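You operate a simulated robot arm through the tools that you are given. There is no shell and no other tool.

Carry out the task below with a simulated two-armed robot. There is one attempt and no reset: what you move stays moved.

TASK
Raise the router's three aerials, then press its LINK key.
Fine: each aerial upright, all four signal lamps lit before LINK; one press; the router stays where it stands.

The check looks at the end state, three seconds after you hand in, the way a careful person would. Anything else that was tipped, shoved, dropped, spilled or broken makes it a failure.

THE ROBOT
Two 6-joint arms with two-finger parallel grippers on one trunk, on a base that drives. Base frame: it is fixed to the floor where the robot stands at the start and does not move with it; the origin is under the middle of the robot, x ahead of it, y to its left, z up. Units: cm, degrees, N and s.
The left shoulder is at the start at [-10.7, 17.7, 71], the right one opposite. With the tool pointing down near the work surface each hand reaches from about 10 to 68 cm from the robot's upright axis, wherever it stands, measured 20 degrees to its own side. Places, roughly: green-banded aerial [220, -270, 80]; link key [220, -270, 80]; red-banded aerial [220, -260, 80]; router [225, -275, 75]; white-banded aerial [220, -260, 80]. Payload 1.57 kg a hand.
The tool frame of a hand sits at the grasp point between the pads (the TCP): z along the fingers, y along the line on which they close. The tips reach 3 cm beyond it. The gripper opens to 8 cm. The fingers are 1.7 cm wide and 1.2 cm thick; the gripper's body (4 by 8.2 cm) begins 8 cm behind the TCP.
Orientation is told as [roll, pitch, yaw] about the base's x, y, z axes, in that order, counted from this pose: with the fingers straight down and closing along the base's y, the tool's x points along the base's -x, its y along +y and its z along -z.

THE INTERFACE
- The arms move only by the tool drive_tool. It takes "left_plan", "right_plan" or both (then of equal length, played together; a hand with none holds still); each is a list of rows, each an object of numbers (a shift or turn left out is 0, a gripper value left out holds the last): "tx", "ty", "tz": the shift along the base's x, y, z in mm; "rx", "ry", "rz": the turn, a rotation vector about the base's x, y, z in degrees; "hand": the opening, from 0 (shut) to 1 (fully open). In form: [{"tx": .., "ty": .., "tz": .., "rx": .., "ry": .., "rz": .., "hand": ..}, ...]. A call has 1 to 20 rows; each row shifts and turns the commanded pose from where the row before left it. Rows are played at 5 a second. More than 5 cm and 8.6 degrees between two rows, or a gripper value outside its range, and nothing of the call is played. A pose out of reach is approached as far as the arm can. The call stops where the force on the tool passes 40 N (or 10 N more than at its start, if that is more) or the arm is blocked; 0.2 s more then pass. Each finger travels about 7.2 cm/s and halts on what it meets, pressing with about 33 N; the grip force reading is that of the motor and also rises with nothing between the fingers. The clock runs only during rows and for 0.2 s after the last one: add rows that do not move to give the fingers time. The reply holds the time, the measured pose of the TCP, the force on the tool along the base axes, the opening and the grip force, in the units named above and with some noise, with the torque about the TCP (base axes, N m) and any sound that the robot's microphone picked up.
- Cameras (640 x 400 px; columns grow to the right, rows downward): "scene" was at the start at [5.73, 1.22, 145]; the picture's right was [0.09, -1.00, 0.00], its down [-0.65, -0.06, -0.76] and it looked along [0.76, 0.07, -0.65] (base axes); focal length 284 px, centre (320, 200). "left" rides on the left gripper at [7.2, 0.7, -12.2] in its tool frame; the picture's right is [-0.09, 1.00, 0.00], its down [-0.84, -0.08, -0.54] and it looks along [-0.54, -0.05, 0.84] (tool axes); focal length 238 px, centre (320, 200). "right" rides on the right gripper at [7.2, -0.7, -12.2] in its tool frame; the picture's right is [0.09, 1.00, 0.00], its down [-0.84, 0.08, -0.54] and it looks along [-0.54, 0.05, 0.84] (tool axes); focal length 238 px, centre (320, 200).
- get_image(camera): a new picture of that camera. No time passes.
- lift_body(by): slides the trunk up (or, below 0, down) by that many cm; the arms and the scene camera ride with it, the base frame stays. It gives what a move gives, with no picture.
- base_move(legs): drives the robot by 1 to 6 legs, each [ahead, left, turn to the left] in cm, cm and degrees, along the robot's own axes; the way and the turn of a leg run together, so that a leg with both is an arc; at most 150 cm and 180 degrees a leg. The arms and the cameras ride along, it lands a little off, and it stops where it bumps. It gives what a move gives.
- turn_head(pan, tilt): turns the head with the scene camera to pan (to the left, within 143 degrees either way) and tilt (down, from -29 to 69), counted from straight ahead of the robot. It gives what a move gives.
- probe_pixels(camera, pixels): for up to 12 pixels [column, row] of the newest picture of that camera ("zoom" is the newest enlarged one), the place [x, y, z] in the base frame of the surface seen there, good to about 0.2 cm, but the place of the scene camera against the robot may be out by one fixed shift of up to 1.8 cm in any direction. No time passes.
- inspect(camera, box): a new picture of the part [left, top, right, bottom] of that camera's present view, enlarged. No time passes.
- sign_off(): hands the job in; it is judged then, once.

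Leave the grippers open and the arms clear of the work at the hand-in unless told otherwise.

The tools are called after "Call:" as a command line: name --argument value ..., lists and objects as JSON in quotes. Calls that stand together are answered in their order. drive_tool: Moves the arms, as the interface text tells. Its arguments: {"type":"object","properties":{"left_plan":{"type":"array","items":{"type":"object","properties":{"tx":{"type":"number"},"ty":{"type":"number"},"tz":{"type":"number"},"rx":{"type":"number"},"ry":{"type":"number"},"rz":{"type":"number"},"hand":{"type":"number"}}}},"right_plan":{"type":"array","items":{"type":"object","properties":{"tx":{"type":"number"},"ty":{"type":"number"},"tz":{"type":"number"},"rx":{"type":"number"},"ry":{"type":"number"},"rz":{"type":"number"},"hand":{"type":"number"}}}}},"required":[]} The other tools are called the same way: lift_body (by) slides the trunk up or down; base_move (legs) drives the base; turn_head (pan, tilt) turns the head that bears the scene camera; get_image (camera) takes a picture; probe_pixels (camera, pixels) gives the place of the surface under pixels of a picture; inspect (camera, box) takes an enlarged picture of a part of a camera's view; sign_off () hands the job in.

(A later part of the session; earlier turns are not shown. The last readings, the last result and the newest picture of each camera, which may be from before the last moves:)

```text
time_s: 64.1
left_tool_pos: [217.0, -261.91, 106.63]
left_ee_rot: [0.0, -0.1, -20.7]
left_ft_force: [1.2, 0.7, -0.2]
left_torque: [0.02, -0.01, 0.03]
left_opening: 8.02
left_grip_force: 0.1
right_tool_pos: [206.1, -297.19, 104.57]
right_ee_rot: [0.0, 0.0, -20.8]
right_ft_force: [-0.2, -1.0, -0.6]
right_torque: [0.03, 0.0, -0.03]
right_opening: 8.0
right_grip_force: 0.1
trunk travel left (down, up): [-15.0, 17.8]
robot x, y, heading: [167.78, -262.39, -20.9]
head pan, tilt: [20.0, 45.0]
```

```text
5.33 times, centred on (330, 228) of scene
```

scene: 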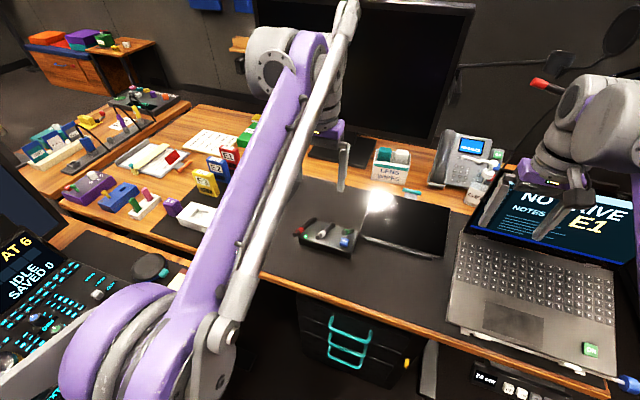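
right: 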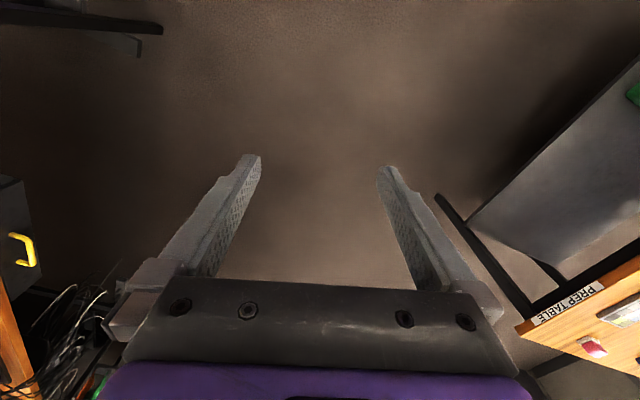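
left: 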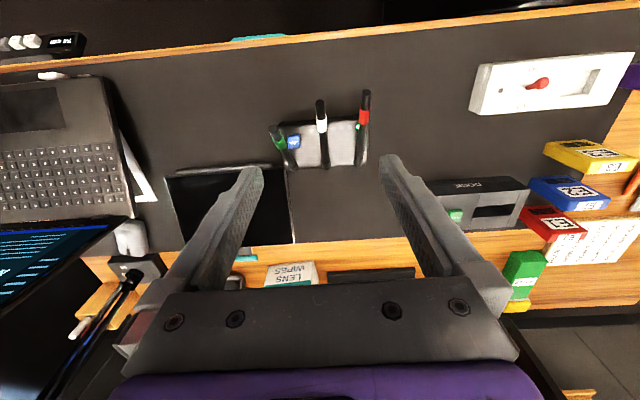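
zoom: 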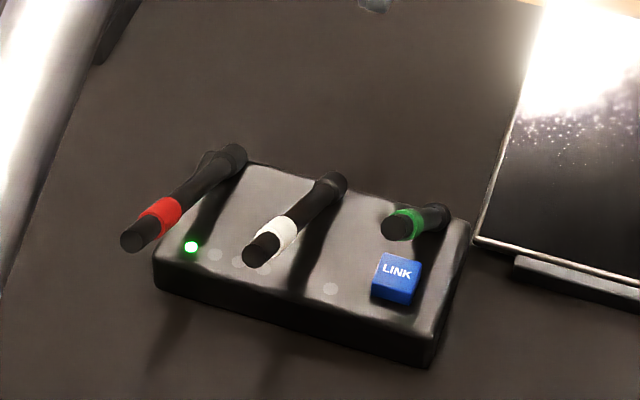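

The aerials all lean toward me, hinged at the router's far edge; lamp 1 of a row of four is green, and there's a separate spot nearer LINK. I'll get more precise points for the aerials' feet and tips and the box corners.

Call:
inspect --camera "left" --box '[258, 84, 386, 174]'

Call:
probe_pixels --camera "zoom" --pixels '[[504, 375], [505, 390], [508, 335], [540, 50], [333, 380], [330, 345], [305, 90], [170, 395], [155, 350], [65, 215], [90, 260], [310, 190]]'

```text
4.44 times, centred on (322, 129) of left
```

zoom: 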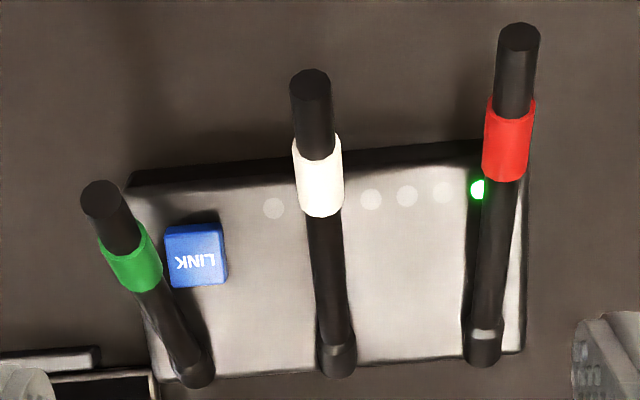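

```text
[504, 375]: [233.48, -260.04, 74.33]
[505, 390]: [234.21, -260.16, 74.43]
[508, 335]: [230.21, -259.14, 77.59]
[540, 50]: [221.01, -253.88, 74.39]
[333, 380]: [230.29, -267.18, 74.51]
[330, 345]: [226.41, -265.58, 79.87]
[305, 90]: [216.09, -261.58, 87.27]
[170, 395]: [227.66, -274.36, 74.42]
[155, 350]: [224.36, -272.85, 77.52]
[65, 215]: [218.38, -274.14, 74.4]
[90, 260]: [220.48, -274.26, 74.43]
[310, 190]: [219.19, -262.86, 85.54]
```

Call:
probe_pixels --camera "zoom" --pixels '[[485, 350], [487, 325], [519, 38], [515, 90], [338, 358], [333, 320], [310, 82], [195, 372], [180, 335], [102, 196], [132, 260], [116, 230]]'

Call:
probe_pixels --camera "zoom" --pixels '[[273, 208], [335, 200], [371, 199], [406, 196], [443, 192], [478, 189], [200, 245], [525, 345], [160, 390], [140, 200], [525, 145], [260, 300]]'

```text
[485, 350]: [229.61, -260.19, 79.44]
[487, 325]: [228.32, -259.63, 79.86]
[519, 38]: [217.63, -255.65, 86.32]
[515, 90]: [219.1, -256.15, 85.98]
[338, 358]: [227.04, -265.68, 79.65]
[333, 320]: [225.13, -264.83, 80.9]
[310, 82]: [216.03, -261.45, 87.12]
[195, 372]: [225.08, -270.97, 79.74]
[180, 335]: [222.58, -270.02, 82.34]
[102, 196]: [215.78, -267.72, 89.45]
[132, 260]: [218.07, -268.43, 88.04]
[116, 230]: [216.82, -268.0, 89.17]
```

```text
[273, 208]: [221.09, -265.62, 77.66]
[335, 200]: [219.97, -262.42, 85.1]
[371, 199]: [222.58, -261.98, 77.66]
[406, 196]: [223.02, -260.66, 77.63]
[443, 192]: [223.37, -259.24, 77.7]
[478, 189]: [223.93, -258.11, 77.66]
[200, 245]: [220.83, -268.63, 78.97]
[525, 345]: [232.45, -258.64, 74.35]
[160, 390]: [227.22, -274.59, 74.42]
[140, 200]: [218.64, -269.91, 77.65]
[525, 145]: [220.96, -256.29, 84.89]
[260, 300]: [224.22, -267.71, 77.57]
```

Geometry (u along my heading): hinges at u≈307.5, z≈78.7; red at v≈-160.6, white -166.7, green -172.3; red leans 28°, white 32°, green 44° above horizontal, each 14 cm long. Plan: turn the left hand 90° so the fingers stand in front of and behind an aerial, and draw the tip back gently with the front finger, the rear finger acting as a stop. First I yaw the hand where it is, high above.

Call:
drive_tool --left_plan '[{"rz": 8.2, "hand": 1}, {"rz": 8.2}, {"rz": 8.2}, {"rz": 8.2}, {"rz": 8.2}, {"rz": 8.2}, {"rz": 8.2}, {"rz": 8.2}, {"rz": 8.2}, {"rz": 8.2}, {"rz": 8}, {}]'

Call:
get_image --camera "left"

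```text
time_s: 66.7
left_tool_pos: [217.04, -261.96, 106.64]
left_ee_rot: [0.0, 0.0, 69.4]
left_ft_force: [0.1, -1.0, 0.2]
left_torque: [-0.02, 0.01, -0.01]
left_opening: 8.01
left_grip_force: 0.0
right_tool_pos: [206.0, -297.12, 104.56]
right_ee_rot: [0.0, -0.1, -20.8]
right_ft_force: [-0.6, 0.5, -0.9]
right_torque: [0.03, -0.01, -0.01]
right_opening: 8.03
right_grip_force: 0.0
trunk travel left (down, up): [-15.0, 17.8]
robot x, y, heading: [167.71, -262.85, -20.7]
head pan, tilt: [20.0, 45.0]
```

```text
taken
```

left: 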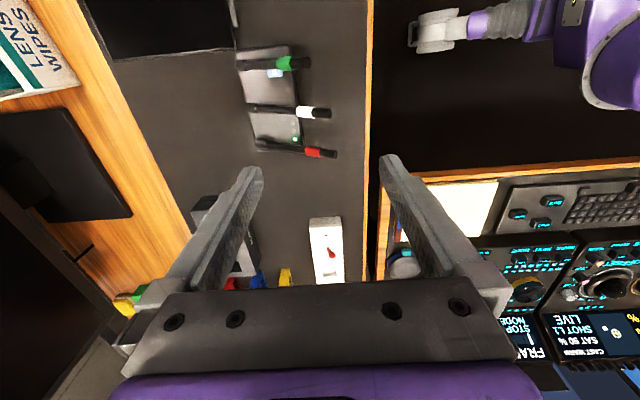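

The yaw worked; the fingers now close along the aerials' plane. I move over the red aerial (TCP 2.8 cm hinge-ward of its tip) and down to z≈98, then check.

Call:
drive_tool --left_plan '[{"tx": 16, "ty": 26.6, "tz": -20}, {"tx": 16, "ty": 26.6, "tz": -30}, {"tz": -36}, {}]'

Call:
get_image --camera "left"

Call:
inspect --camera "scene" --box '[260, 150, 420, 270]'

```text
time_s: 67.7
left_tool_pos: [220.27, -256.56, 98.16]
left_ee_rot: [0.1, 0.0, 69.2]
left_ft_force: [-0.1, -0.1, 1.2]
left_torque: [0.0, -0.02, 0.01]
left_opening: 8.0
left_grip_force: 0.0
right_tool_pos: [206.04, -297.23, 104.53]
right_ee_rot: [0.0, 0.0, -20.8]
right_ft_force: [-0.4, 0.7, -0.3]
right_torque: [0.02, 0.0, 0.02]
right_opening: 7.99
right_grip_force: 0.0
trunk travel left (down, up): [-15.0, 17.8]
robot x, y, heading: [167.78, -262.66, -20.6]
head pan, tilt: [20.0, 45.0]
```

```text
taken
```

left: 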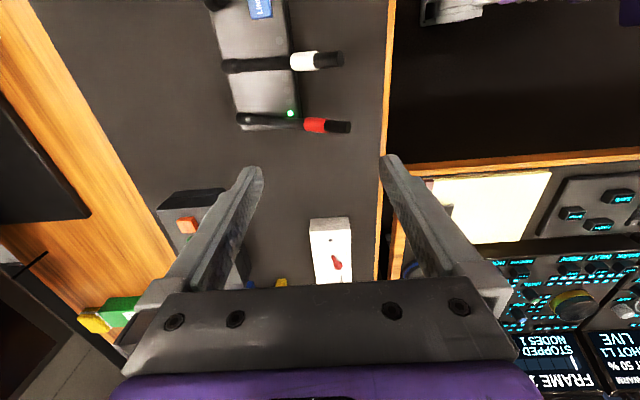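

```text
3.33 times, centred on (340, 210) of scene
```

zoom: 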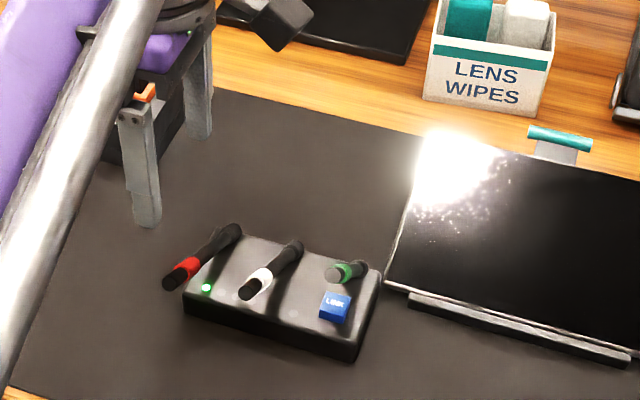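

There's a dark dock box at (190,215) and a white strip at (330,245) nearby; I check their heights against the finger bottoms.

Call:
probe_pixels --camera "left" --pixels '[[185, 212], [187, 225], [190, 192], [220, 200], [330, 230], [335, 262], [345, 127], [300, 122], [245, 118], [280, 283], [430, 200], [335, 60]]'

```text
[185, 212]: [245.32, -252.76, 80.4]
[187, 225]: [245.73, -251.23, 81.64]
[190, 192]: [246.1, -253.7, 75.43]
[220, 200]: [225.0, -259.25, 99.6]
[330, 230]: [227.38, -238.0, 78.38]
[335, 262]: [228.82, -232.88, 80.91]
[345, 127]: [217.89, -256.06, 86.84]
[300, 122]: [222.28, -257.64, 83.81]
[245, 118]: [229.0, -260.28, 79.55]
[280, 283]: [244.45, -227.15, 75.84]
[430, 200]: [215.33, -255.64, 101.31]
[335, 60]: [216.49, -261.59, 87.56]
```

The dock top is z≈82 and well behind. Lowering straight down to z≈87 so the front finger stands just ahead of the red tip (fingers' bottom z≈84).

Call:
drive_tool --left_plan '[{"tz": -40}, {"tz": -40}, {"tz": -31}, {}]'

Call:
get_image --camera "left"

Call:
inspect --camera "scene" --box '[260, 150, 420, 270]'

```text
time_s: 68.7
left_tool_pos: [220.29, -256.74, 86.92]
left_ee_rot: [0.1, 0.0, 69.2]
left_ft_force: [0.4, -0.3, -0.5]
left_torque: [-0.02, 0.01, 0.0]
left_opening: 8.0
left_grip_force: 0.0
right_tool_pos: [205.91, -297.19, 104.54]
right_ee_rot: [0.0, 0.0, -20.8]
right_ft_force: [0.3, 0.0, -0.7]
right_torque: [0.01, 0.0, -0.01]
right_opening: 8.02
right_grip_force: 0.1
trunk travel left (down, up): [-15.0, 17.8]
robot x, y, heading: [167.97, -262.6, -20.8]
head pan, tilt: [20.0, 45.0]
```

```text
taken
```

left: 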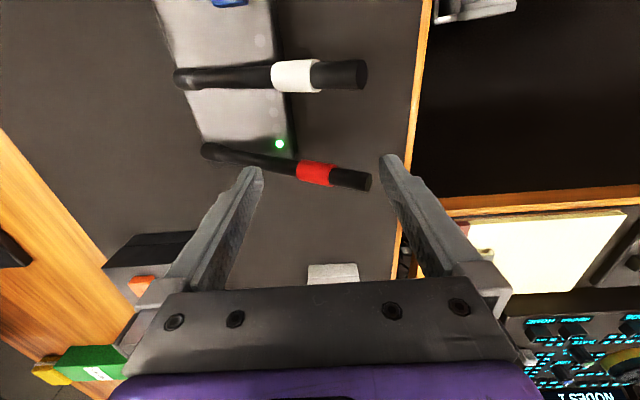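

```text
3.33 times, centred on (340, 210) of scene
```

zoom: 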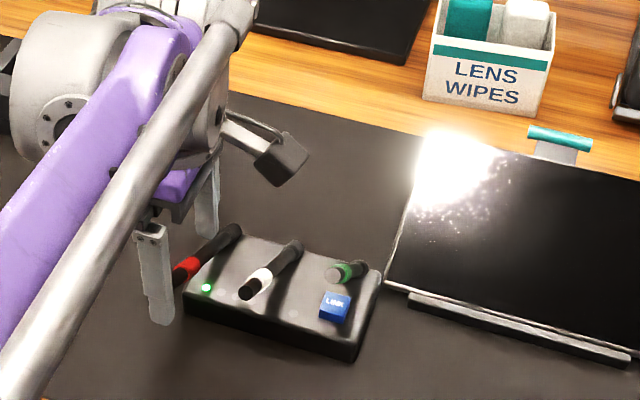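

The red tip is between the fingers. I nudge 3 mm sideways to centre it and push 2 cm toward the hinge in small steps, watching force and the box.

Call:
drive_tool --left_plan '[{"tx": -1, "ty": -2.8}, {"tx": 4.7, "ty": -1.8}, {"tx": 4.7, "ty": -1.8}, {"tx": 4.7, "ty": -1.8}, {"tx": 4.7, "ty": -1.8}]'

Call:
get_image --camera "left"

Call:
inspect --camera "scene" --box '[260, 150, 420, 270]'

```text
time_s: 69.9
left_tool_pos: [222.15, -257.76, 86.94]
left_ee_rot: [0.0, 0.1, 69.2]
left_ft_force: [-0.1, 0.4, 1.1]
left_torque: [0.0, 0.03, -0.04]
left_opening: 8.02
left_grip_force: 0.0
right_tool_pos: [205.99, -297.19, 104.49]
right_ee_rot: [0.0, -0.1, -20.9]
right_ft_force: [-0.5, -0.5, -0.3]
right_torque: [-0.03, -0.01, 0.02]
right_opening: 8.0
right_grip_force: 0.0
trunk travel left (down, up): [-15.0, 17.8]
robot x, y, heading: [167.59, -262.63, -20.9]
head pan, tilt: [20.0, 45.0]
```

```text
taken
```

left: 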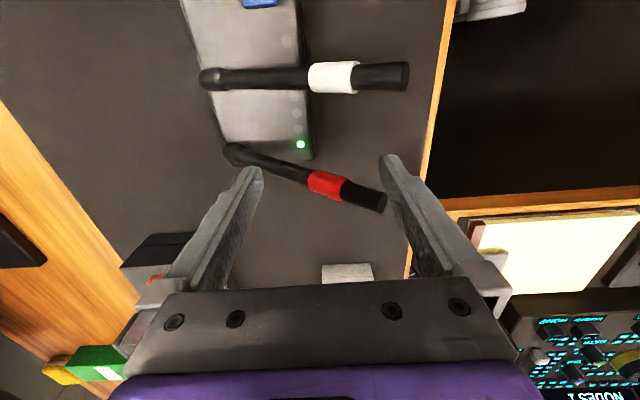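

```text
3.33 times, centred on (340, 210) of scene
```

zoom: 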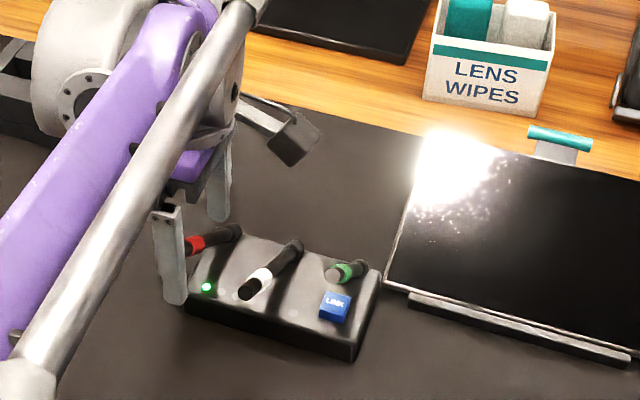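

The red aerial is lifting, the box hasn't moved, forces near zero. I continue 5 cm in small steps.

Call:
drive_tool --left_plan '[{"tx": 4.7, "ty": -1.8}, {"tx": 4.7, "ty": -1.8}, {"tx": 4.7, "ty": -1.8}, {"tx": 4.7, "ty": -1.8}, {"tx": 4.7, "ty": -1.8}, {"tx": 4.7, "ty": -1.8}, {"tx": 4.7, "ty": -1.8}, {"tx": 4.7, "ty": -1.8}, {"tx": 4.7, "ty": -1.8}, {"tx": 4.7, "ty": -1.8}]'

Call:
get_image --camera "left"

Call:
inspect --camera "scene" --box '[260, 150, 420, 270]'

```text
time_s: 72.1
left_tool_pos: [226.7, -259.32, 87.05]
left_ee_rot: [0.0, 0.0, 69.3]
left_ft_force: [0.3, -0.1, 0.0]
left_torque: [-0.04, 0.0, 0.01]
left_opening: 8.01
left_grip_force: 0.0
right_tool_pos: [206.04, -297.27, 104.52]
right_ee_rot: [0.0, 0.0, -20.8]
right_ft_force: [0.0, 0.0, -0.3]
right_torque: [-0.03, 0.02, 0.0]
right_opening: 8.0
right_grip_force: 0.1
trunk travel left (down, up): [-15.0, 17.8]
robot x, y, heading: [167.61, -262.6, -20.8]
head pan, tilt: [20.0, 45.0]
```

```text
taken
```

left: 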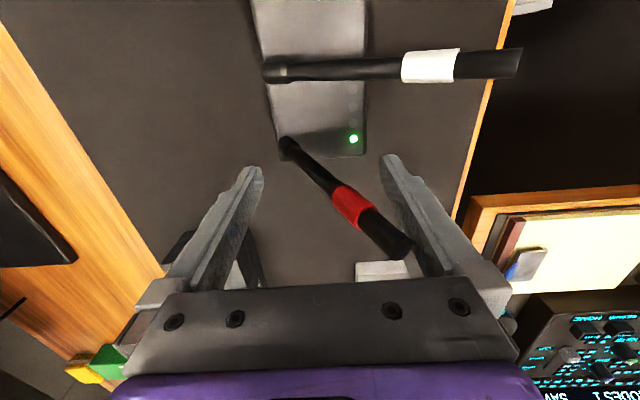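

```text
3.33 times, centred on (340, 210) of scene
```

zoom: 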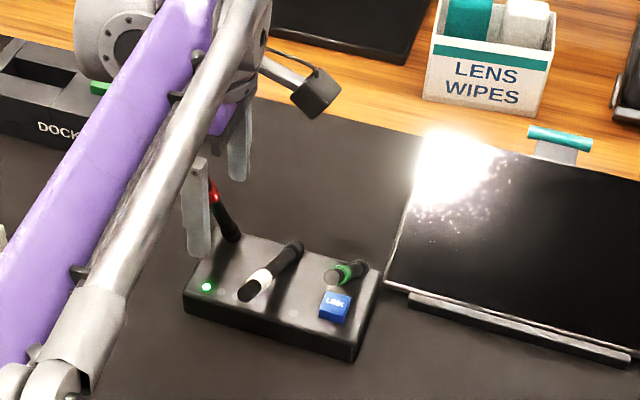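

Red at about 60°; box unmoved. Another 4 cm in finer steps.

Call:
drive_tool --left_plan '[{"tx": 3.74, "ty": -1.42}, {"tx": 3.74, "ty": -1.42}, {"tx": 3.74, "ty": -1.42}, {"tx": 3.74, "ty": -1.42}, {"tx": 3.74, "ty": -1.42}, {"tx": 3.74, "ty": -1.42}, {"tx": 3.74, "ty": -1.42}, {"tx": 3.74, "ty": -1.42}, {"tx": 3.74, "ty": -1.42}, {"tx": 3.74, "ty": -1.42}]'

Call:
get_image --camera "left"

Call:
inspect --camera "scene" --box '[260, 150, 420, 270]'

```text
time_s: 74.3
left_tool_pos: [230.47, -260.85, 87.08]
left_ee_rot: [0.1, 0.0, 69.2]
left_ft_force: [0.8, -0.1, 0.0]
left_torque: [0.02, 0.0, 0.03]
left_opening: 8.02
left_grip_force: 0.0
right_tool_pos: [205.96, -297.15, 104.48]
right_ee_rot: [0.0, -0.1, -20.8]
right_ft_force: [-0.3, -0.9, -0.4]
right_torque: [-0.01, 0.03, -0.02]
right_opening: 7.99
right_grip_force: 0.1
trunk travel left (down, up): [-15.0, 17.8]
robot x, y, heading: [167.85, -262.37, -20.7]
head pan, tilt: [20.0, 45.0]
```

```text
taken
```

left: 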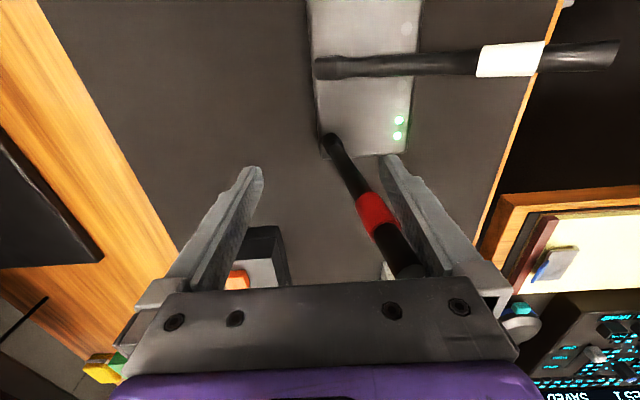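

```text
3.33 times, centred on (340, 210) of scene
```

zoom: 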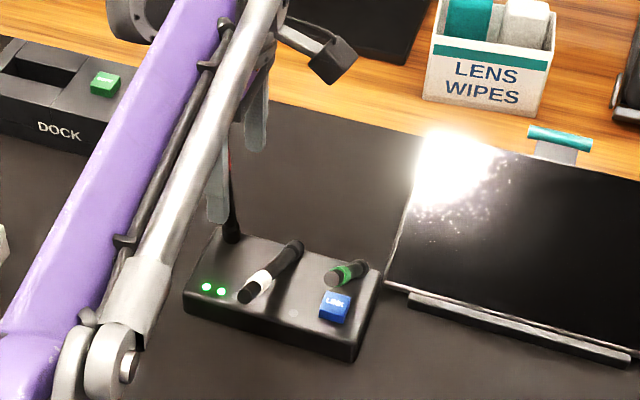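

A second lamp lit already, but red isn't fully upright. I measure the tube.

Call:
probe_pixels --camera "left" --pixels '[[330, 145], [338, 155], [352, 180], [372, 212], [385, 235], [400, 262], [397, 120], [397, 135], [325, 65]]'

```text
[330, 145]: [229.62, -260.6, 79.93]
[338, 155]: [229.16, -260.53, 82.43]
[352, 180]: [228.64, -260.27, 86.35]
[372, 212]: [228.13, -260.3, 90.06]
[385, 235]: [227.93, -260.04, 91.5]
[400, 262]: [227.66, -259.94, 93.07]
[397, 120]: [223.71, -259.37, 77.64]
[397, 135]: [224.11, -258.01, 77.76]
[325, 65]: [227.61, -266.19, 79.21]
```

Red leans 8.6° still. Push 16 mm more in 2 mm steps, then measure again.

Call:
drive_tool --left_plan '[{"tx": 1.87, "ty": -0.71}, {"tx": 1.87, "ty": -0.71}, {"tx": 1.87, "ty": -0.71}, {"tx": 1.87, "ty": -0.71}, {"tx": 1.87, "ty": -0.71}, {"tx": 1.87, "ty": -0.71}, {"tx": 1.87, "ty": -0.71}, {"tx": 1.87, "ty": -0.71}, {}]'

Call:
get_image --camera "left"

```text
time_s: 76.3
left_tool_pos: [231.99, -261.31, 86.83]
left_ee_rot: [0.0, 0.0, 69.2]
left_ft_force: [-0.1, 0.2, 0.0]
left_torque: [-0.01, 0.02, 0.01]
left_opening: 8.02
left_grip_force: 0.1
right_tool_pos: [206.0, -297.05, 104.48]
right_ee_rot: [-0.1, 0.0, -20.8]
right_ft_force: [0.2, 0.9, 0.3]
right_torque: [0.02, 0.0, -0.04]
right_opening: 7.99
right_grip_force: 0.1
trunk travel left (down, up): [-15.0, 17.8]
robot x, y, heading: [167.87, -262.52, -20.8]
head pan, tilt: [20.0, 45.0]
```

```text
taken
```

left: 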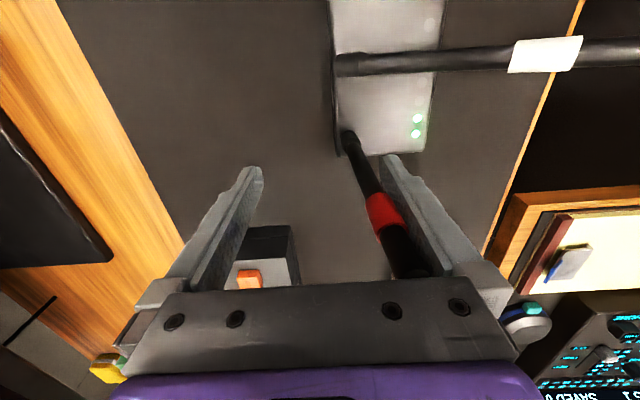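

Call:
probe_pixels --camera "left" --pixels '[[351, 145], [356, 155], [366, 180], [382, 210], [392, 235], [405, 265], [360, 165], [375, 195], [398, 250], [417, 119]]'

Call:
inspect --camera "left" --box '[320, 110, 448, 290]'

```text
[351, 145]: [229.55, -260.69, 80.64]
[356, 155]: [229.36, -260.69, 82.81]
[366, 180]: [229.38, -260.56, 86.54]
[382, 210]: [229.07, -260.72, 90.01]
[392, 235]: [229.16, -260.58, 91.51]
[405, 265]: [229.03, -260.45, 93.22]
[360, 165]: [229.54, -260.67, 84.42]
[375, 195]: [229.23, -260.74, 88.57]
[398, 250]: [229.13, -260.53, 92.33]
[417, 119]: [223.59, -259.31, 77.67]
```

```text
2.22 times, centred on (384, 200) of left
```

zoom: 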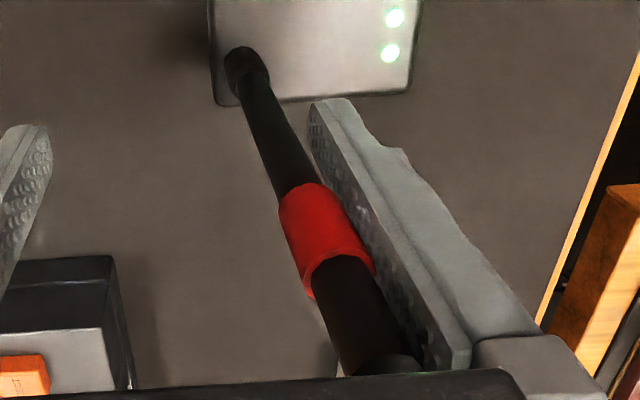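

Red is about 2° short. Push 4 mm more.

Call:
drive_tool --left_plan '[{"tx": 1.4, "ty": -0.53}, {"tx": 1.4, "ty": -0.53}, {"tx": 1.0, "ty": -0.38}, {}]'

Call:
get_image --camera "left"

Call:
inspect --camera "left" --box '[320, 110, 448, 290]'

Call:
probe_pixels --camera "left" --pixels '[[357, 148], [360, 155], [364, 165], [369, 180], [377, 195], [384, 210], [390, 222], [394, 235], [400, 250], [406, 265]]'

```text
time_s: 77.3
left_tool_pos: [232.38, -261.59, 86.97]
left_ee_rot: [0.0, 0.1, 69.2]
left_ft_force: [0.6, 0.5, -0.2]
left_torque: [-0.02, 0.01, -0.02]
left_opening: 7.99
left_grip_force: 0.1
right_tool_pos: [206.07, -297.21, 104.5]
right_ee_rot: [0.0, -0.1, -20.8]
right_ft_force: [-0.6, 0.3, -0.5]
right_torque: [0.02, -0.02, -0.02]
right_opening: 7.98
right_grip_force: 0.0
trunk travel left (down, up): [-15.0, 17.8]
robot x, y, heading: [167.68, -262.56, -20.6]
head pan, tilt: [20.0, 45.0]
```

```text
taken
```

left: 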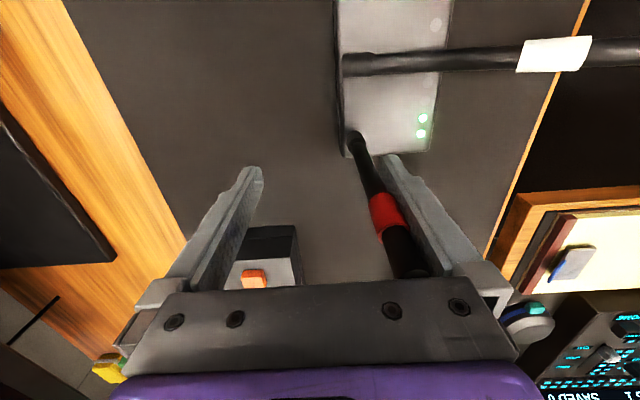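

```text
2.22 times, centred on (384, 200) of left
```

zoom: 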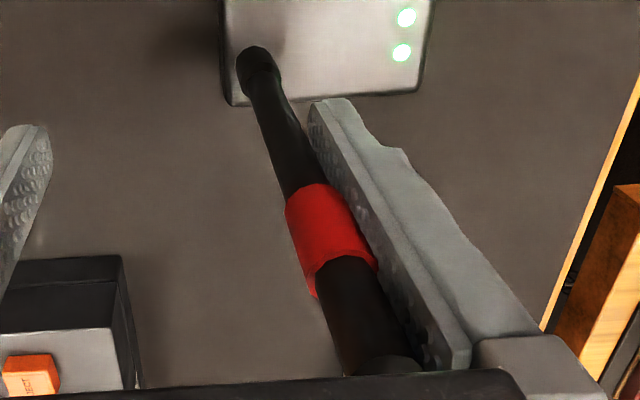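

```text
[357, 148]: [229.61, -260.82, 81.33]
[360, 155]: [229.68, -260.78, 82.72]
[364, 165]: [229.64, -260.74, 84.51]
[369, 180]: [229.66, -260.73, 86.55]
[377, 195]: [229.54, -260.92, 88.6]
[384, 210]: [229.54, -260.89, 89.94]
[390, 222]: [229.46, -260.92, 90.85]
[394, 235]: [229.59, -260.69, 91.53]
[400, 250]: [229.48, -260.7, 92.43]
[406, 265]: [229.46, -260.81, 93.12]
```

Red now within about 1°. One more 1.5 mm, then back off the finger 2 cm to see if it holds.

Call:
drive_tool --left_plan '[{"tx": 1.4, "ty": -0.53}, {}, {"tx": -9.35, "ty": 3.55}, {"tx": -9.35, "ty": 3.55}, {}]'

Call:
get_image --camera "left"

Call:
inspect --camera "left" --box '[280, 100, 440, 290]'

```text
time_s: 78.5
left_tool_pos: [230.6, -260.86, 86.99]
left_ee_rot: [0.0, 0.0, 69.2]
left_ft_force: [-0.6, -0.9, -1.3]
left_torque: [-0.02, -0.01, 0.02]
left_opening: 8.01
left_grip_force: 0.0
right_tool_pos: [205.93, -297.17, 104.54]
right_ee_rot: [0.0, 0.0, -20.8]
right_ft_force: [-0.2, 0.9, 1.2]
right_torque: [0.01, 0.01, -0.05]
right_opening: 8.0
right_grip_force: 0.2
trunk travel left (down, up): [-15.0, 17.8]
robot x, y, heading: [168.02, -262.43, -21.0]
head pan, tilt: [20.0, 45.0]
```

```text
taken
```

left: 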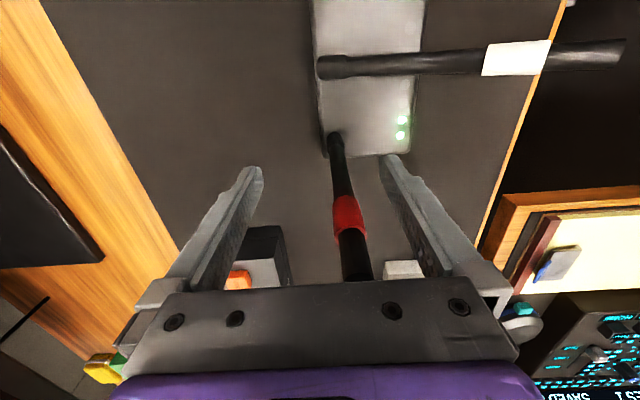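

```text
2.11 times, centred on (360, 195) of left
```

zoom: 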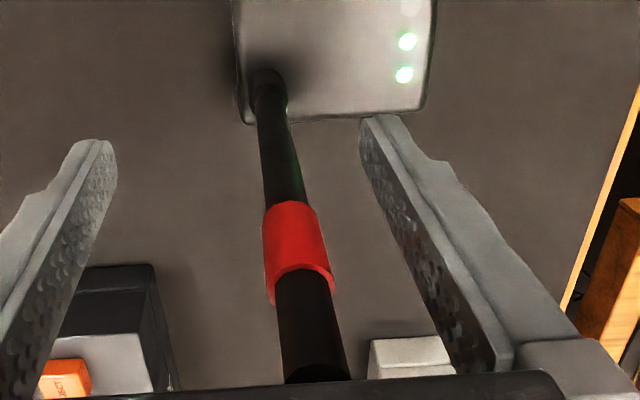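

It holds, well clear of both fingers. I measure the tube and two box points for reference.

Call:
probe_pixels --camera "left" --pixels '[[338, 148], [340, 160], [342, 175], [345, 190], [348, 205], [350, 225], [353, 245], [357, 270], [400, 120], [408, 150]]'

Call:
inspect --camera "scene" --box '[260, 150, 420, 270]'

```text
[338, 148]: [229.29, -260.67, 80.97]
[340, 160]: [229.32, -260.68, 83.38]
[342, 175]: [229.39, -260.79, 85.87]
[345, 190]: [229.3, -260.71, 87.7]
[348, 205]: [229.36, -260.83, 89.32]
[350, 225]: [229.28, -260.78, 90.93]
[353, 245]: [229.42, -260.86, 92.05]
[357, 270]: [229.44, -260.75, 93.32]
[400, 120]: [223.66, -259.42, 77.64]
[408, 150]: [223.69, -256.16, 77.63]
```

```text
3.33 times, centred on (340, 210) of scene
```

zoom: 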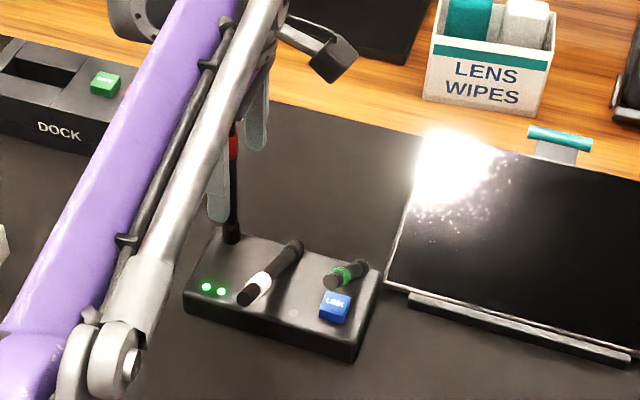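

Red is vertical (within ~0.6°) and the router hasn't shifted. Now white: lift to z≈101 over everything, shift to (218.65,-262.75), look, then lower.

Call:
drive_tool --left_plan '[{"tz": 47}, {"tz": 47}, {"tz": 47}, {"tx": -40, "ty": -6.3}, {"tx": -40, "ty": -6.3}, {"tx": -39.5, "ty": -6.3}, {}]'

Call:
get_image --camera "left"

```text
time_s: 80.1
left_tool_pos: [217.19, -262.34, 99.82]
left_ee_rot: [0.1, 0.0, 69.2]
left_ft_force: [0.1, -0.1, -0.1]
left_torque: [0.02, -0.03, 0.01]
left_opening: 8.0
left_grip_force: 0.1
left hand out of reach, approached as far as the arm can: row 3
right_tool_pos: [206.06, -297.1, 104.31]
right_ee_rot: [0.0, -0.1, -20.7]
right_ft_force: [0.7, 0.4, 0.0]
right_torque: [-0.05, -0.01, -0.01]
right_opening: 7.96
right_grip_force: 0.0
trunk travel left (down, up): [-15.0, 17.8]
robot x, y, heading: [168.11, -262.63, -21.0]
head pan, tilt: [20.0, 45.0]
```

```text
taken
```

left: 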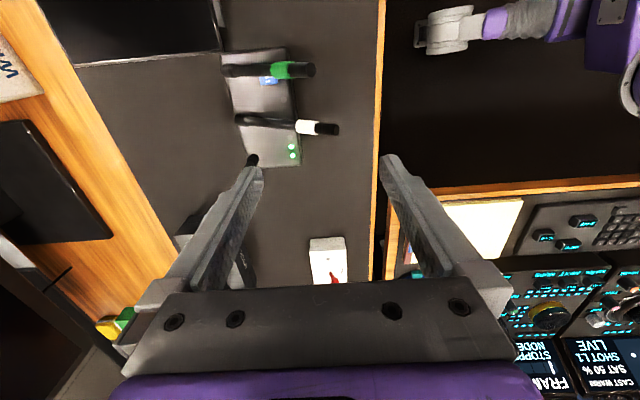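

The lift got limited at z≈99.8 (reach), still clear of red's top. I check the red aerial and white tip before lowering.

Call:
inspect --camera "scene" --box '[260, 150, 420, 270]'

Call:
probe_pixels --camera "left" --pixels '[[334, 129], [310, 126], [245, 119], [308, 70], [230, 70], [292, 147], [292, 156]]'

```text
3.33 times, centred on (340, 210) of scene
```

zoom: 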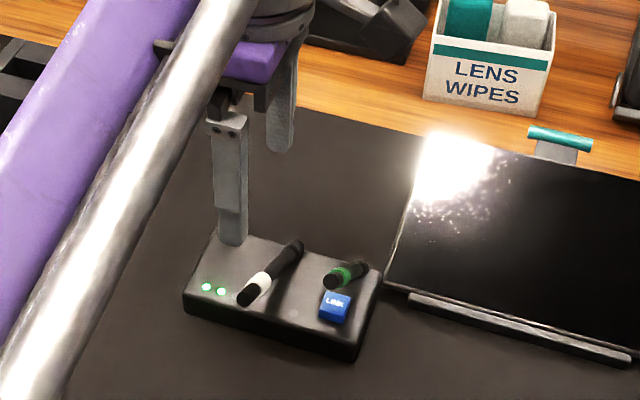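

```text
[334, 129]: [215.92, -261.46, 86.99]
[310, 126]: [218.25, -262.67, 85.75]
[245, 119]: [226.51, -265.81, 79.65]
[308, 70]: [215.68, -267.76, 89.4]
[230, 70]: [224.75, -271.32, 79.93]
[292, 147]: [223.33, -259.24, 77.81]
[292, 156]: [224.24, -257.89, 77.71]
```

Red is still fine (lamps 1 and 2 lit). Shift to the white's line and lower to z≈87.

Call:
drive_tool --left_plan '[{"tx": 14, "ty": -4.1}, {"tz": -43}, {"tz": -43}, {"tz": -42}, {}]'

Call:
get_image --camera "left"

```text
time_s: 81.3
left_tool_pos: [218.59, -262.93, 87.12]
left_ee_rot: [0.1, 0.0, 69.2]
left_ft_force: [-0.7, -0.3, -0.1]
left_torque: [0.02, 0.01, -0.02]
left_opening: 8.03
left_grip_force: 0.0
right_tool_pos: [205.88, -297.19, 104.66]
right_ee_rot: [0.0, 0.0, -20.8]
right_ft_force: [1.1, -0.8, 0.0]
right_torque: [0.0, 0.04, 0.01]
right_opening: 7.99
right_grip_force: 0.1
trunk travel left (down, up): [-15.0, 17.8]
robot x, y, heading: [167.97, -262.57, -20.9]
head pan, tilt: [20.0, 45.0]
```

```text
taken
```

left: 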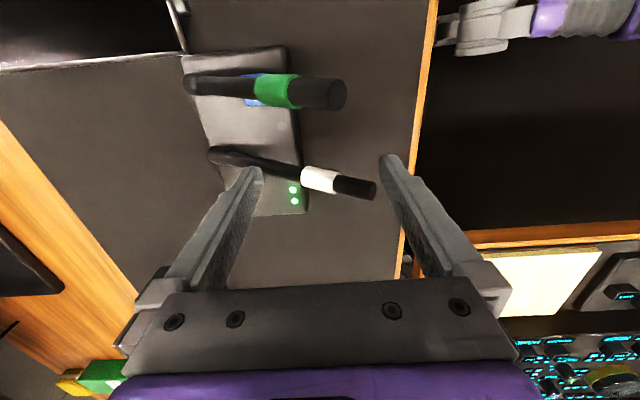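

White tip is between the fingers. Push 9 cm in 5 mm steps.

Call:
drive_tool --left_plan '[{"tx": 4.7, "ty": -1.8}, {"tx": 4.7, "ty": -1.8}, {"tx": 4.7, "ty": -1.8}, {"tx": 4.7, "ty": -1.8}, {"tx": 4.7, "ty": -1.8}, {"tx": 4.7, "ty": -1.8}, {"tx": 4.7, "ty": -1.8}, {"tx": 4.7, "ty": -1.8}, {"tx": 4.7, "ty": -1.8}, {"tx": 4.7, "ty": -1.8}, {"tx": 4.7, "ty": -1.8}, {"tx": 4.7, "ty": -1.8}, {"tx": 4.7, "ty": -1.8}, {"tx": 4.7, "ty": -1.8}, {"tx": 4.7, "ty": -1.8}, {"tx": 4.7, "ty": -1.8}, {"tx": 4.7, "ty": -1.8}, {"tx": 4.7, "ty": -1.8}]'

Call:
get_image --camera "left"

Call:
inspect --camera "scene" --box '[260, 150, 420, 270]'

```text
time_s: 85.1
left_tool_pos: [227.01, -266.07, 87.19]
left_ee_rot: [0.0, 0.0, 69.2]
left_ft_force: [1.1, -0.1, 0.4]
left_torque: [-0.01, 0.0, 0.0]
left_opening: 8.0
left_grip_force: 0.1
right_tool_pos: [206.03, -297.28, 104.65]
right_ee_rot: [0.0, 0.0, -20.8]
right_ft_force: [-0.4, 0.6, 0.1]
right_torque: [0.01, 0.05, 0.0]
right_opening: 7.99
right_grip_force: 0.0
trunk travel left (down, up): [-15.0, 17.8]
robot x, y, heading: [167.52, -262.57, -20.9]
head pan, tilt: [20.0, 45.0]
```

```text
taken
```

left: 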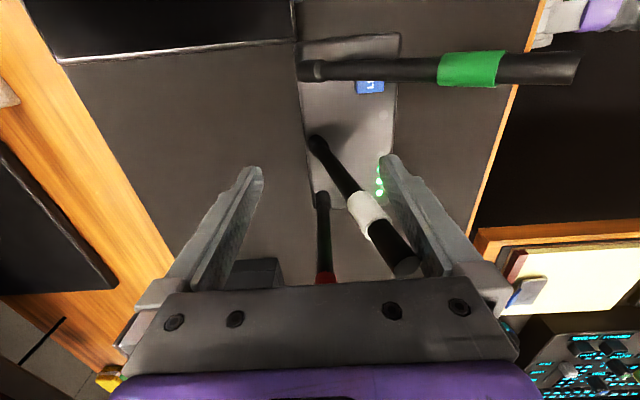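

```text
3.33 times, centred on (340, 210) of scene
```

zoom: 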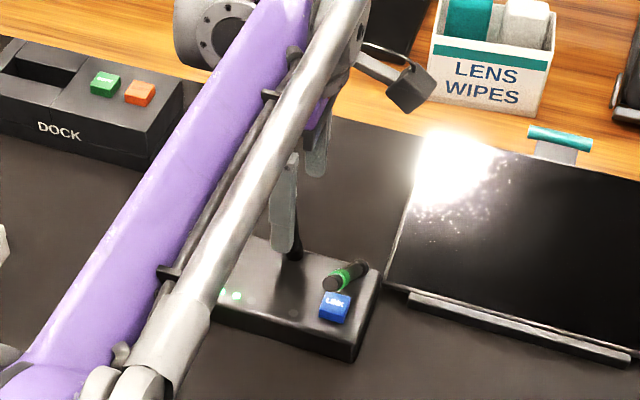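

A third lamp is lit. 2 cm more in 2 mm steps, then measure.

Call:
drive_tool --left_plan '[{"tx": 1.87, "ty": -0.71}, {"tx": 1.87, "ty": -0.71}, {"tx": 1.87, "ty": -0.71}, {"tx": 1.87, "ty": -0.71}, {"tx": 1.87, "ty": -0.71}, {"tx": 1.87, "ty": -0.71}, {"tx": 1.87, "ty": -0.71}, {"tx": 1.87, "ty": -0.71}, {"tx": 1.87, "ty": -0.71}, {"tx": 1.87, "ty": -0.71}, {}]'

Call:
get_image --camera "left"

```text
time_s: 87.5
left_tool_pos: [228.84, -266.67, 87.22]
left_ee_rot: [0.0, 0.0, 69.2]
left_ft_force: [0.8, -0.9, -0.7]
left_torque: [0.0, -0.04, 0.02]
left_opening: 8.0
left_grip_force: 0.0
right_tool_pos: [206.02, -297.08, 104.55]
right_ee_rot: [0.0, 0.0, -20.7]
right_ft_force: [-0.6, 0.5, -0.2]
right_torque: [0.0, 0.0, -0.02]
right_opening: 8.01
right_grip_force: 0.2
trunk travel left (down, up): [-15.0, 17.8]
robot x, y, heading: [167.94, -262.55, -20.7]
head pan, tilt: [20.0, 45.0]
```

```text
taken
```

left: 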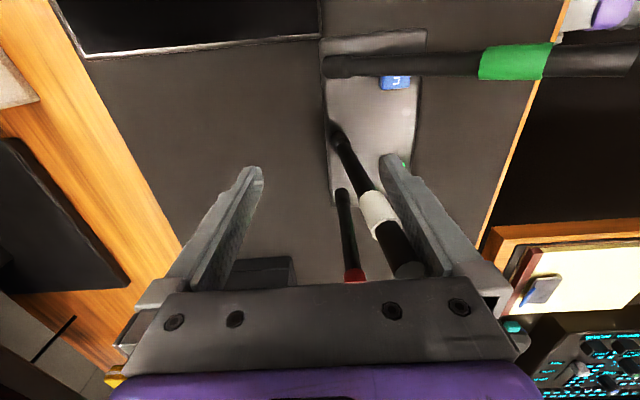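

Call:
probe_pixels --camera "left" --pixels '[[340, 140], [344, 148], [350, 160], [359, 175], [366, 190], [375, 208], [385, 225], [393, 240], [404, 262]]'

```text
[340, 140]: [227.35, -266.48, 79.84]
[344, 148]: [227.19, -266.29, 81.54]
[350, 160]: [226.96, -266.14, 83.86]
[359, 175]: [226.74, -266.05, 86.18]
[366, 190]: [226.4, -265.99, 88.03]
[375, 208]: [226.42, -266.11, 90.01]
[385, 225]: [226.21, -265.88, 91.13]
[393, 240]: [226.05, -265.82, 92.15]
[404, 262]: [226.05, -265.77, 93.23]
```

White still leans 6°. 11 mm more.

Call:
drive_tool --left_plan '[{"tx": 1.87, "ty": -0.71}, {"tx": 1.87, "ty": -0.71}, {"tx": 1.87, "ty": -0.71}, {"tx": 1.87, "ty": -0.71}, {"tx": 1.87, "ty": -0.71}, {"tx": 0.94, "ty": -0.36}, {}]'

Call:
get_image --camera "left"

Call:
inspect --camera "left" --box '[310, 100, 470, 290]'

```text
time_s: 89.1
left_tool_pos: [230.03, -267.02, 87.16]
left_ee_rot: [0.0, -0.1, 69.1]
left_ft_force: [0.0, -0.5, 0.0]
left_torque: [-0.02, 0.0, 0.0]
left_opening: 8.01
left_grip_force: 0.1
right_tool_pos: [206.15, -297.26, 104.64]
right_ee_rot: [0.1, 0.0, -20.8]
right_ft_force: [0.1, -0.5, -0.2]
right_torque: [0.03, 0.01, 0.0]
right_opening: 7.99
right_grip_force: 0.2
trunk travel left (down, up): [-15.0, 17.8]
robot x, y, heading: [168.1, -262.58, -20.8]
head pan, tilt: [20.0, 45.0]
```

```text
taken
```

left: 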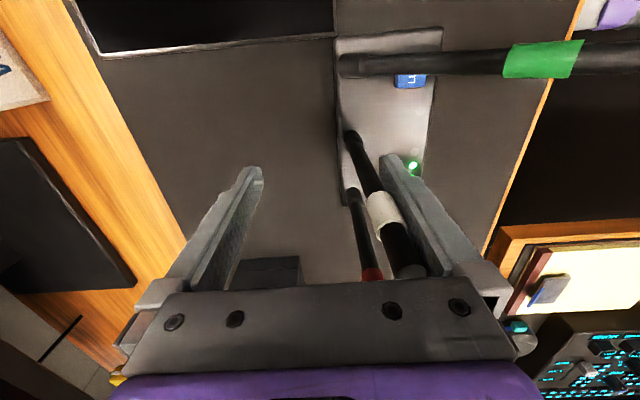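

```text
2.11 times, centred on (390, 195) of left
```

zoom: 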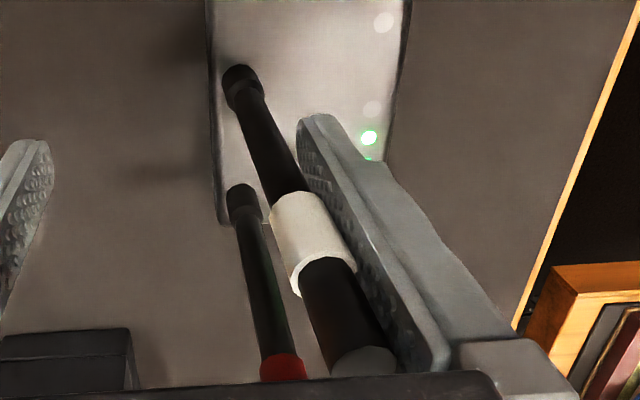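

Call:
probe_pixels --camera "left" --pixels '[[354, 142], [357, 150], [362, 163], [367, 175], [373, 190], [381, 208], [389, 225], [396, 242], [405, 264]]'

```text
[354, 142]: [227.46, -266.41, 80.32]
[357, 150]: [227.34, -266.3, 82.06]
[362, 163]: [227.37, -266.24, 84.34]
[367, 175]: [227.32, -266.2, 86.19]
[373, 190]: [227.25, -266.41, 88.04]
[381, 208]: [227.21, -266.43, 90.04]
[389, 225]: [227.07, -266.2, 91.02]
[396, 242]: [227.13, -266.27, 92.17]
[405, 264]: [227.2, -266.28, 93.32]
```

White within ~1.2°. 2 mm more, then back off 2 cm and measure.

Call:
drive_tool --left_plan '[{"tx": 2.1, "ty": -0.8}, {}, {"tx": -9.35, "ty": 3.55}, {"tx": -9.35, "ty": 3.55}, {}]'

Call:
get_image --camera "left"

```text
time_s: 90.3
left_tool_pos: [228.34, -266.53, 87.19]
left_ee_rot: [-0.1, 0.0, 69.2]
left_ft_force: [-0.7, -0.8, -0.4]
left_torque: [-0.01, 0.0, -0.02]
left_opening: 7.99
left_grip_force: 0.1
right_tool_pos: [205.94, -297.22, 104.58]
right_ee_rot: [0.0, -0.1, -20.8]
right_ft_force: [0.2, 0.2, -0.3]
right_torque: [-0.02, 0.01, 0.0]
right_opening: 8.0
right_grip_force: 0.3
trunk travel left (down, up): [-15.0, 17.8]
robot x, y, heading: [167.82, -262.45, -20.6]
head pan, tilt: [20.0, 45.0]
```

```text
taken
```

left: 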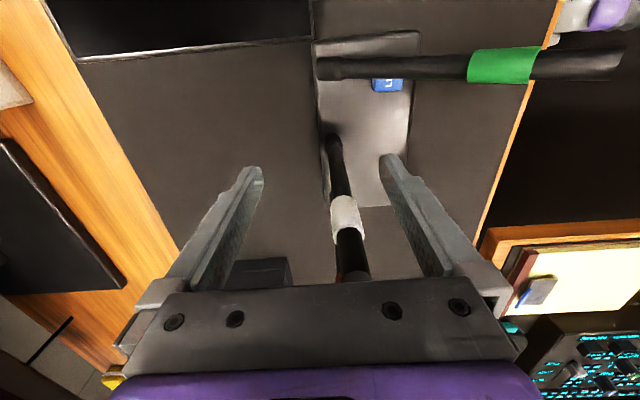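

Call:
probe_pixels --camera "left" --pixels '[[334, 146], [336, 155], [338, 165], [340, 178], [343, 190], [346, 208], [349, 225], [351, 242], [355, 265]]'

Call:
drive_tool --left_plan '[{"tz": 40}, {"tz": 40}, {"tz": 36}, {"tx": -30, "ty": 11.4}, {"tx": -30, "ty": 11.4}, {}]'

Call:
get_image --camera "left"

Call:
inspect --camera "scene" --box '[260, 150, 420, 270]'

```text
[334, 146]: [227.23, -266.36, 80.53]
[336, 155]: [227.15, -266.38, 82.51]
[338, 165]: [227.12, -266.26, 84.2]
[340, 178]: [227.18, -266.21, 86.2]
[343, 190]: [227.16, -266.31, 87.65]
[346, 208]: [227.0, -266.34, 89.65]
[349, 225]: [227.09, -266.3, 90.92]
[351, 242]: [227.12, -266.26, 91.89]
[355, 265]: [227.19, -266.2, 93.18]
```

```text
time_s: 91.7
left_tool_pos: [222.17, -264.07, 98.54]
left_ee_rot: [0.1, 0.0, 69.2]
left_ft_force: [0.0, -0.3, 0.1]
left_torque: [0.02, 0.0, 0.02]
left_opening: 7.97
left_grip_force: 0.0
left hand out of reach, approached as far as the arm can: row 3
right_tool_pos: [205.98, -297.15, 104.53]
right_ee_rot: [0.0, 0.1, -20.8]
right_ft_force: [-0.2, 0.3, -0.5]
right_torque: [0.01, 0.0, -0.01]
right_opening: 8.0
right_grip_force: 0.0
trunk travel left (down, up): [-15.0, 17.8]
robot x, y, heading: [167.89, -262.99, -20.8]
head pan, tilt: [20.0, 45.0]
```

```text
taken
```

left: 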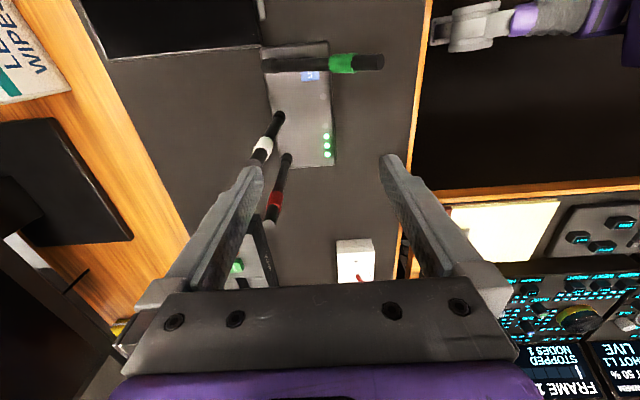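

```text
3.33 times, centred on (340, 210) of scene
```

zoom: 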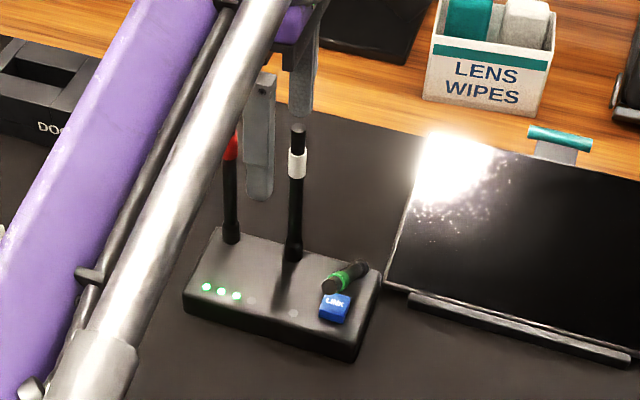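

White is vertical (x spread ±0.1 cm over 12 cm), three lamps lit, red and white stand. Now green: move to (218.2,-269.0), then lower to z≈87.2.

Call:
drive_tool --left_plan '[{"tx": -30, "ty": -10}, {"tx": -9.7, "ty": -39.3}, {"tz": -38}, {"tz": -38}, {"tz": -37}, {}]'

Call:
get_image --camera "left"

Call:
inspect --camera "scene" --box '[260, 150, 420, 270]'

```text
time_s: 93.1
left_tool_pos: [218.23, -269.11, 87.24]
left_ee_rot: [0.0, 0.0, 69.2]
left_ft_force: [-1.3, -0.1, -0.5]
left_torque: [-0.01, 0.01, 0.01]
left_opening: 8.0
left_grip_force: 0.0
right_tool_pos: [206.01, -297.12, 104.63]
right_ee_rot: [-0.1, 0.0, -20.8]
right_ft_force: [0.0, 0.1, 0.2]
right_torque: [-0.01, -0.02, 0.0]
right_opening: 8.0
right_grip_force: 0.0
trunk travel left (down, up): [-15.0, 17.8]
robot x, y, heading: [168.01, -262.78, -20.8]
head pan, tilt: [20.0, 45.0]
```

```text
taken
```

left: 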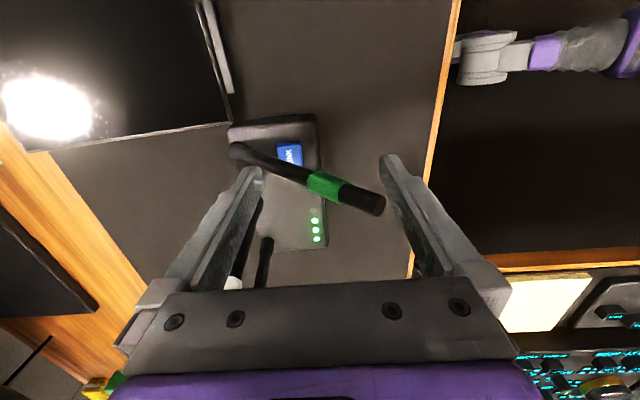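

```text
3.33 times, centred on (340, 210) of scene
```

zoom: 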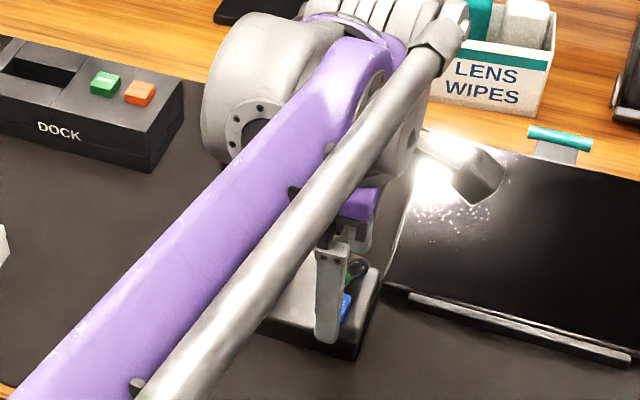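

Green tip is between the fingers; red and white still stand. Push 7.5 cm in 5 mm steps.

Call:
drive_tool --left_plan '[{"tx": 4.7, "ty": -1.8}, {"tx": 4.7, "ty": -1.8}, {"tx": 4.7, "ty": -1.8}, {"tx": 4.7, "ty": -1.8}, {"tx": 4.7, "ty": -1.8}, {"tx": 4.7, "ty": -1.8}, {"tx": 4.7, "ty": -1.8}, {"tx": 4.7, "ty": -1.8}, {"tx": 4.7, "ty": -1.8}, {"tx": 4.7, "ty": -1.8}, {"tx": 4.7, "ty": -1.8}, {"tx": 4.7, "ty": -1.8}, {"tx": 4.7, "ty": -1.8}, {"tx": 4.7, "ty": -1.8}, {"tx": 4.7, "ty": -1.8}, {}]'

Call:
get_image --camera "left"

```text
time_s: 96.5
left_tool_pos: [225.14, -271.72, 87.38]
left_ee_rot: [0.0, 0.0, 69.1]
left_ft_force: [-0.4, 0.2, 0.0]
left_torque: [0.03, -0.02, -0.01]
left_opening: 7.99
left_grip_force: 0.0
right_tool_pos: [206.01, -297.19, 104.58]
right_ee_rot: [-0.1, 0.0, -20.9]
right_ft_force: [0.4, -0.3, -0.1]
right_torque: [-0.02, 0.02, -0.02]
right_opening: 7.98
right_grip_force: 0.0
trunk travel left (down, up): [-15.0, 17.8]
robot x, y, heading: [167.89, -262.64, -21.0]
head pan, tilt: [20.0, 45.0]
```

```text
taken
```

left: 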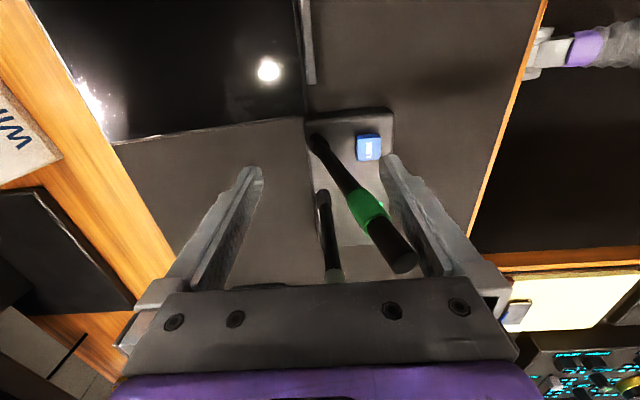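

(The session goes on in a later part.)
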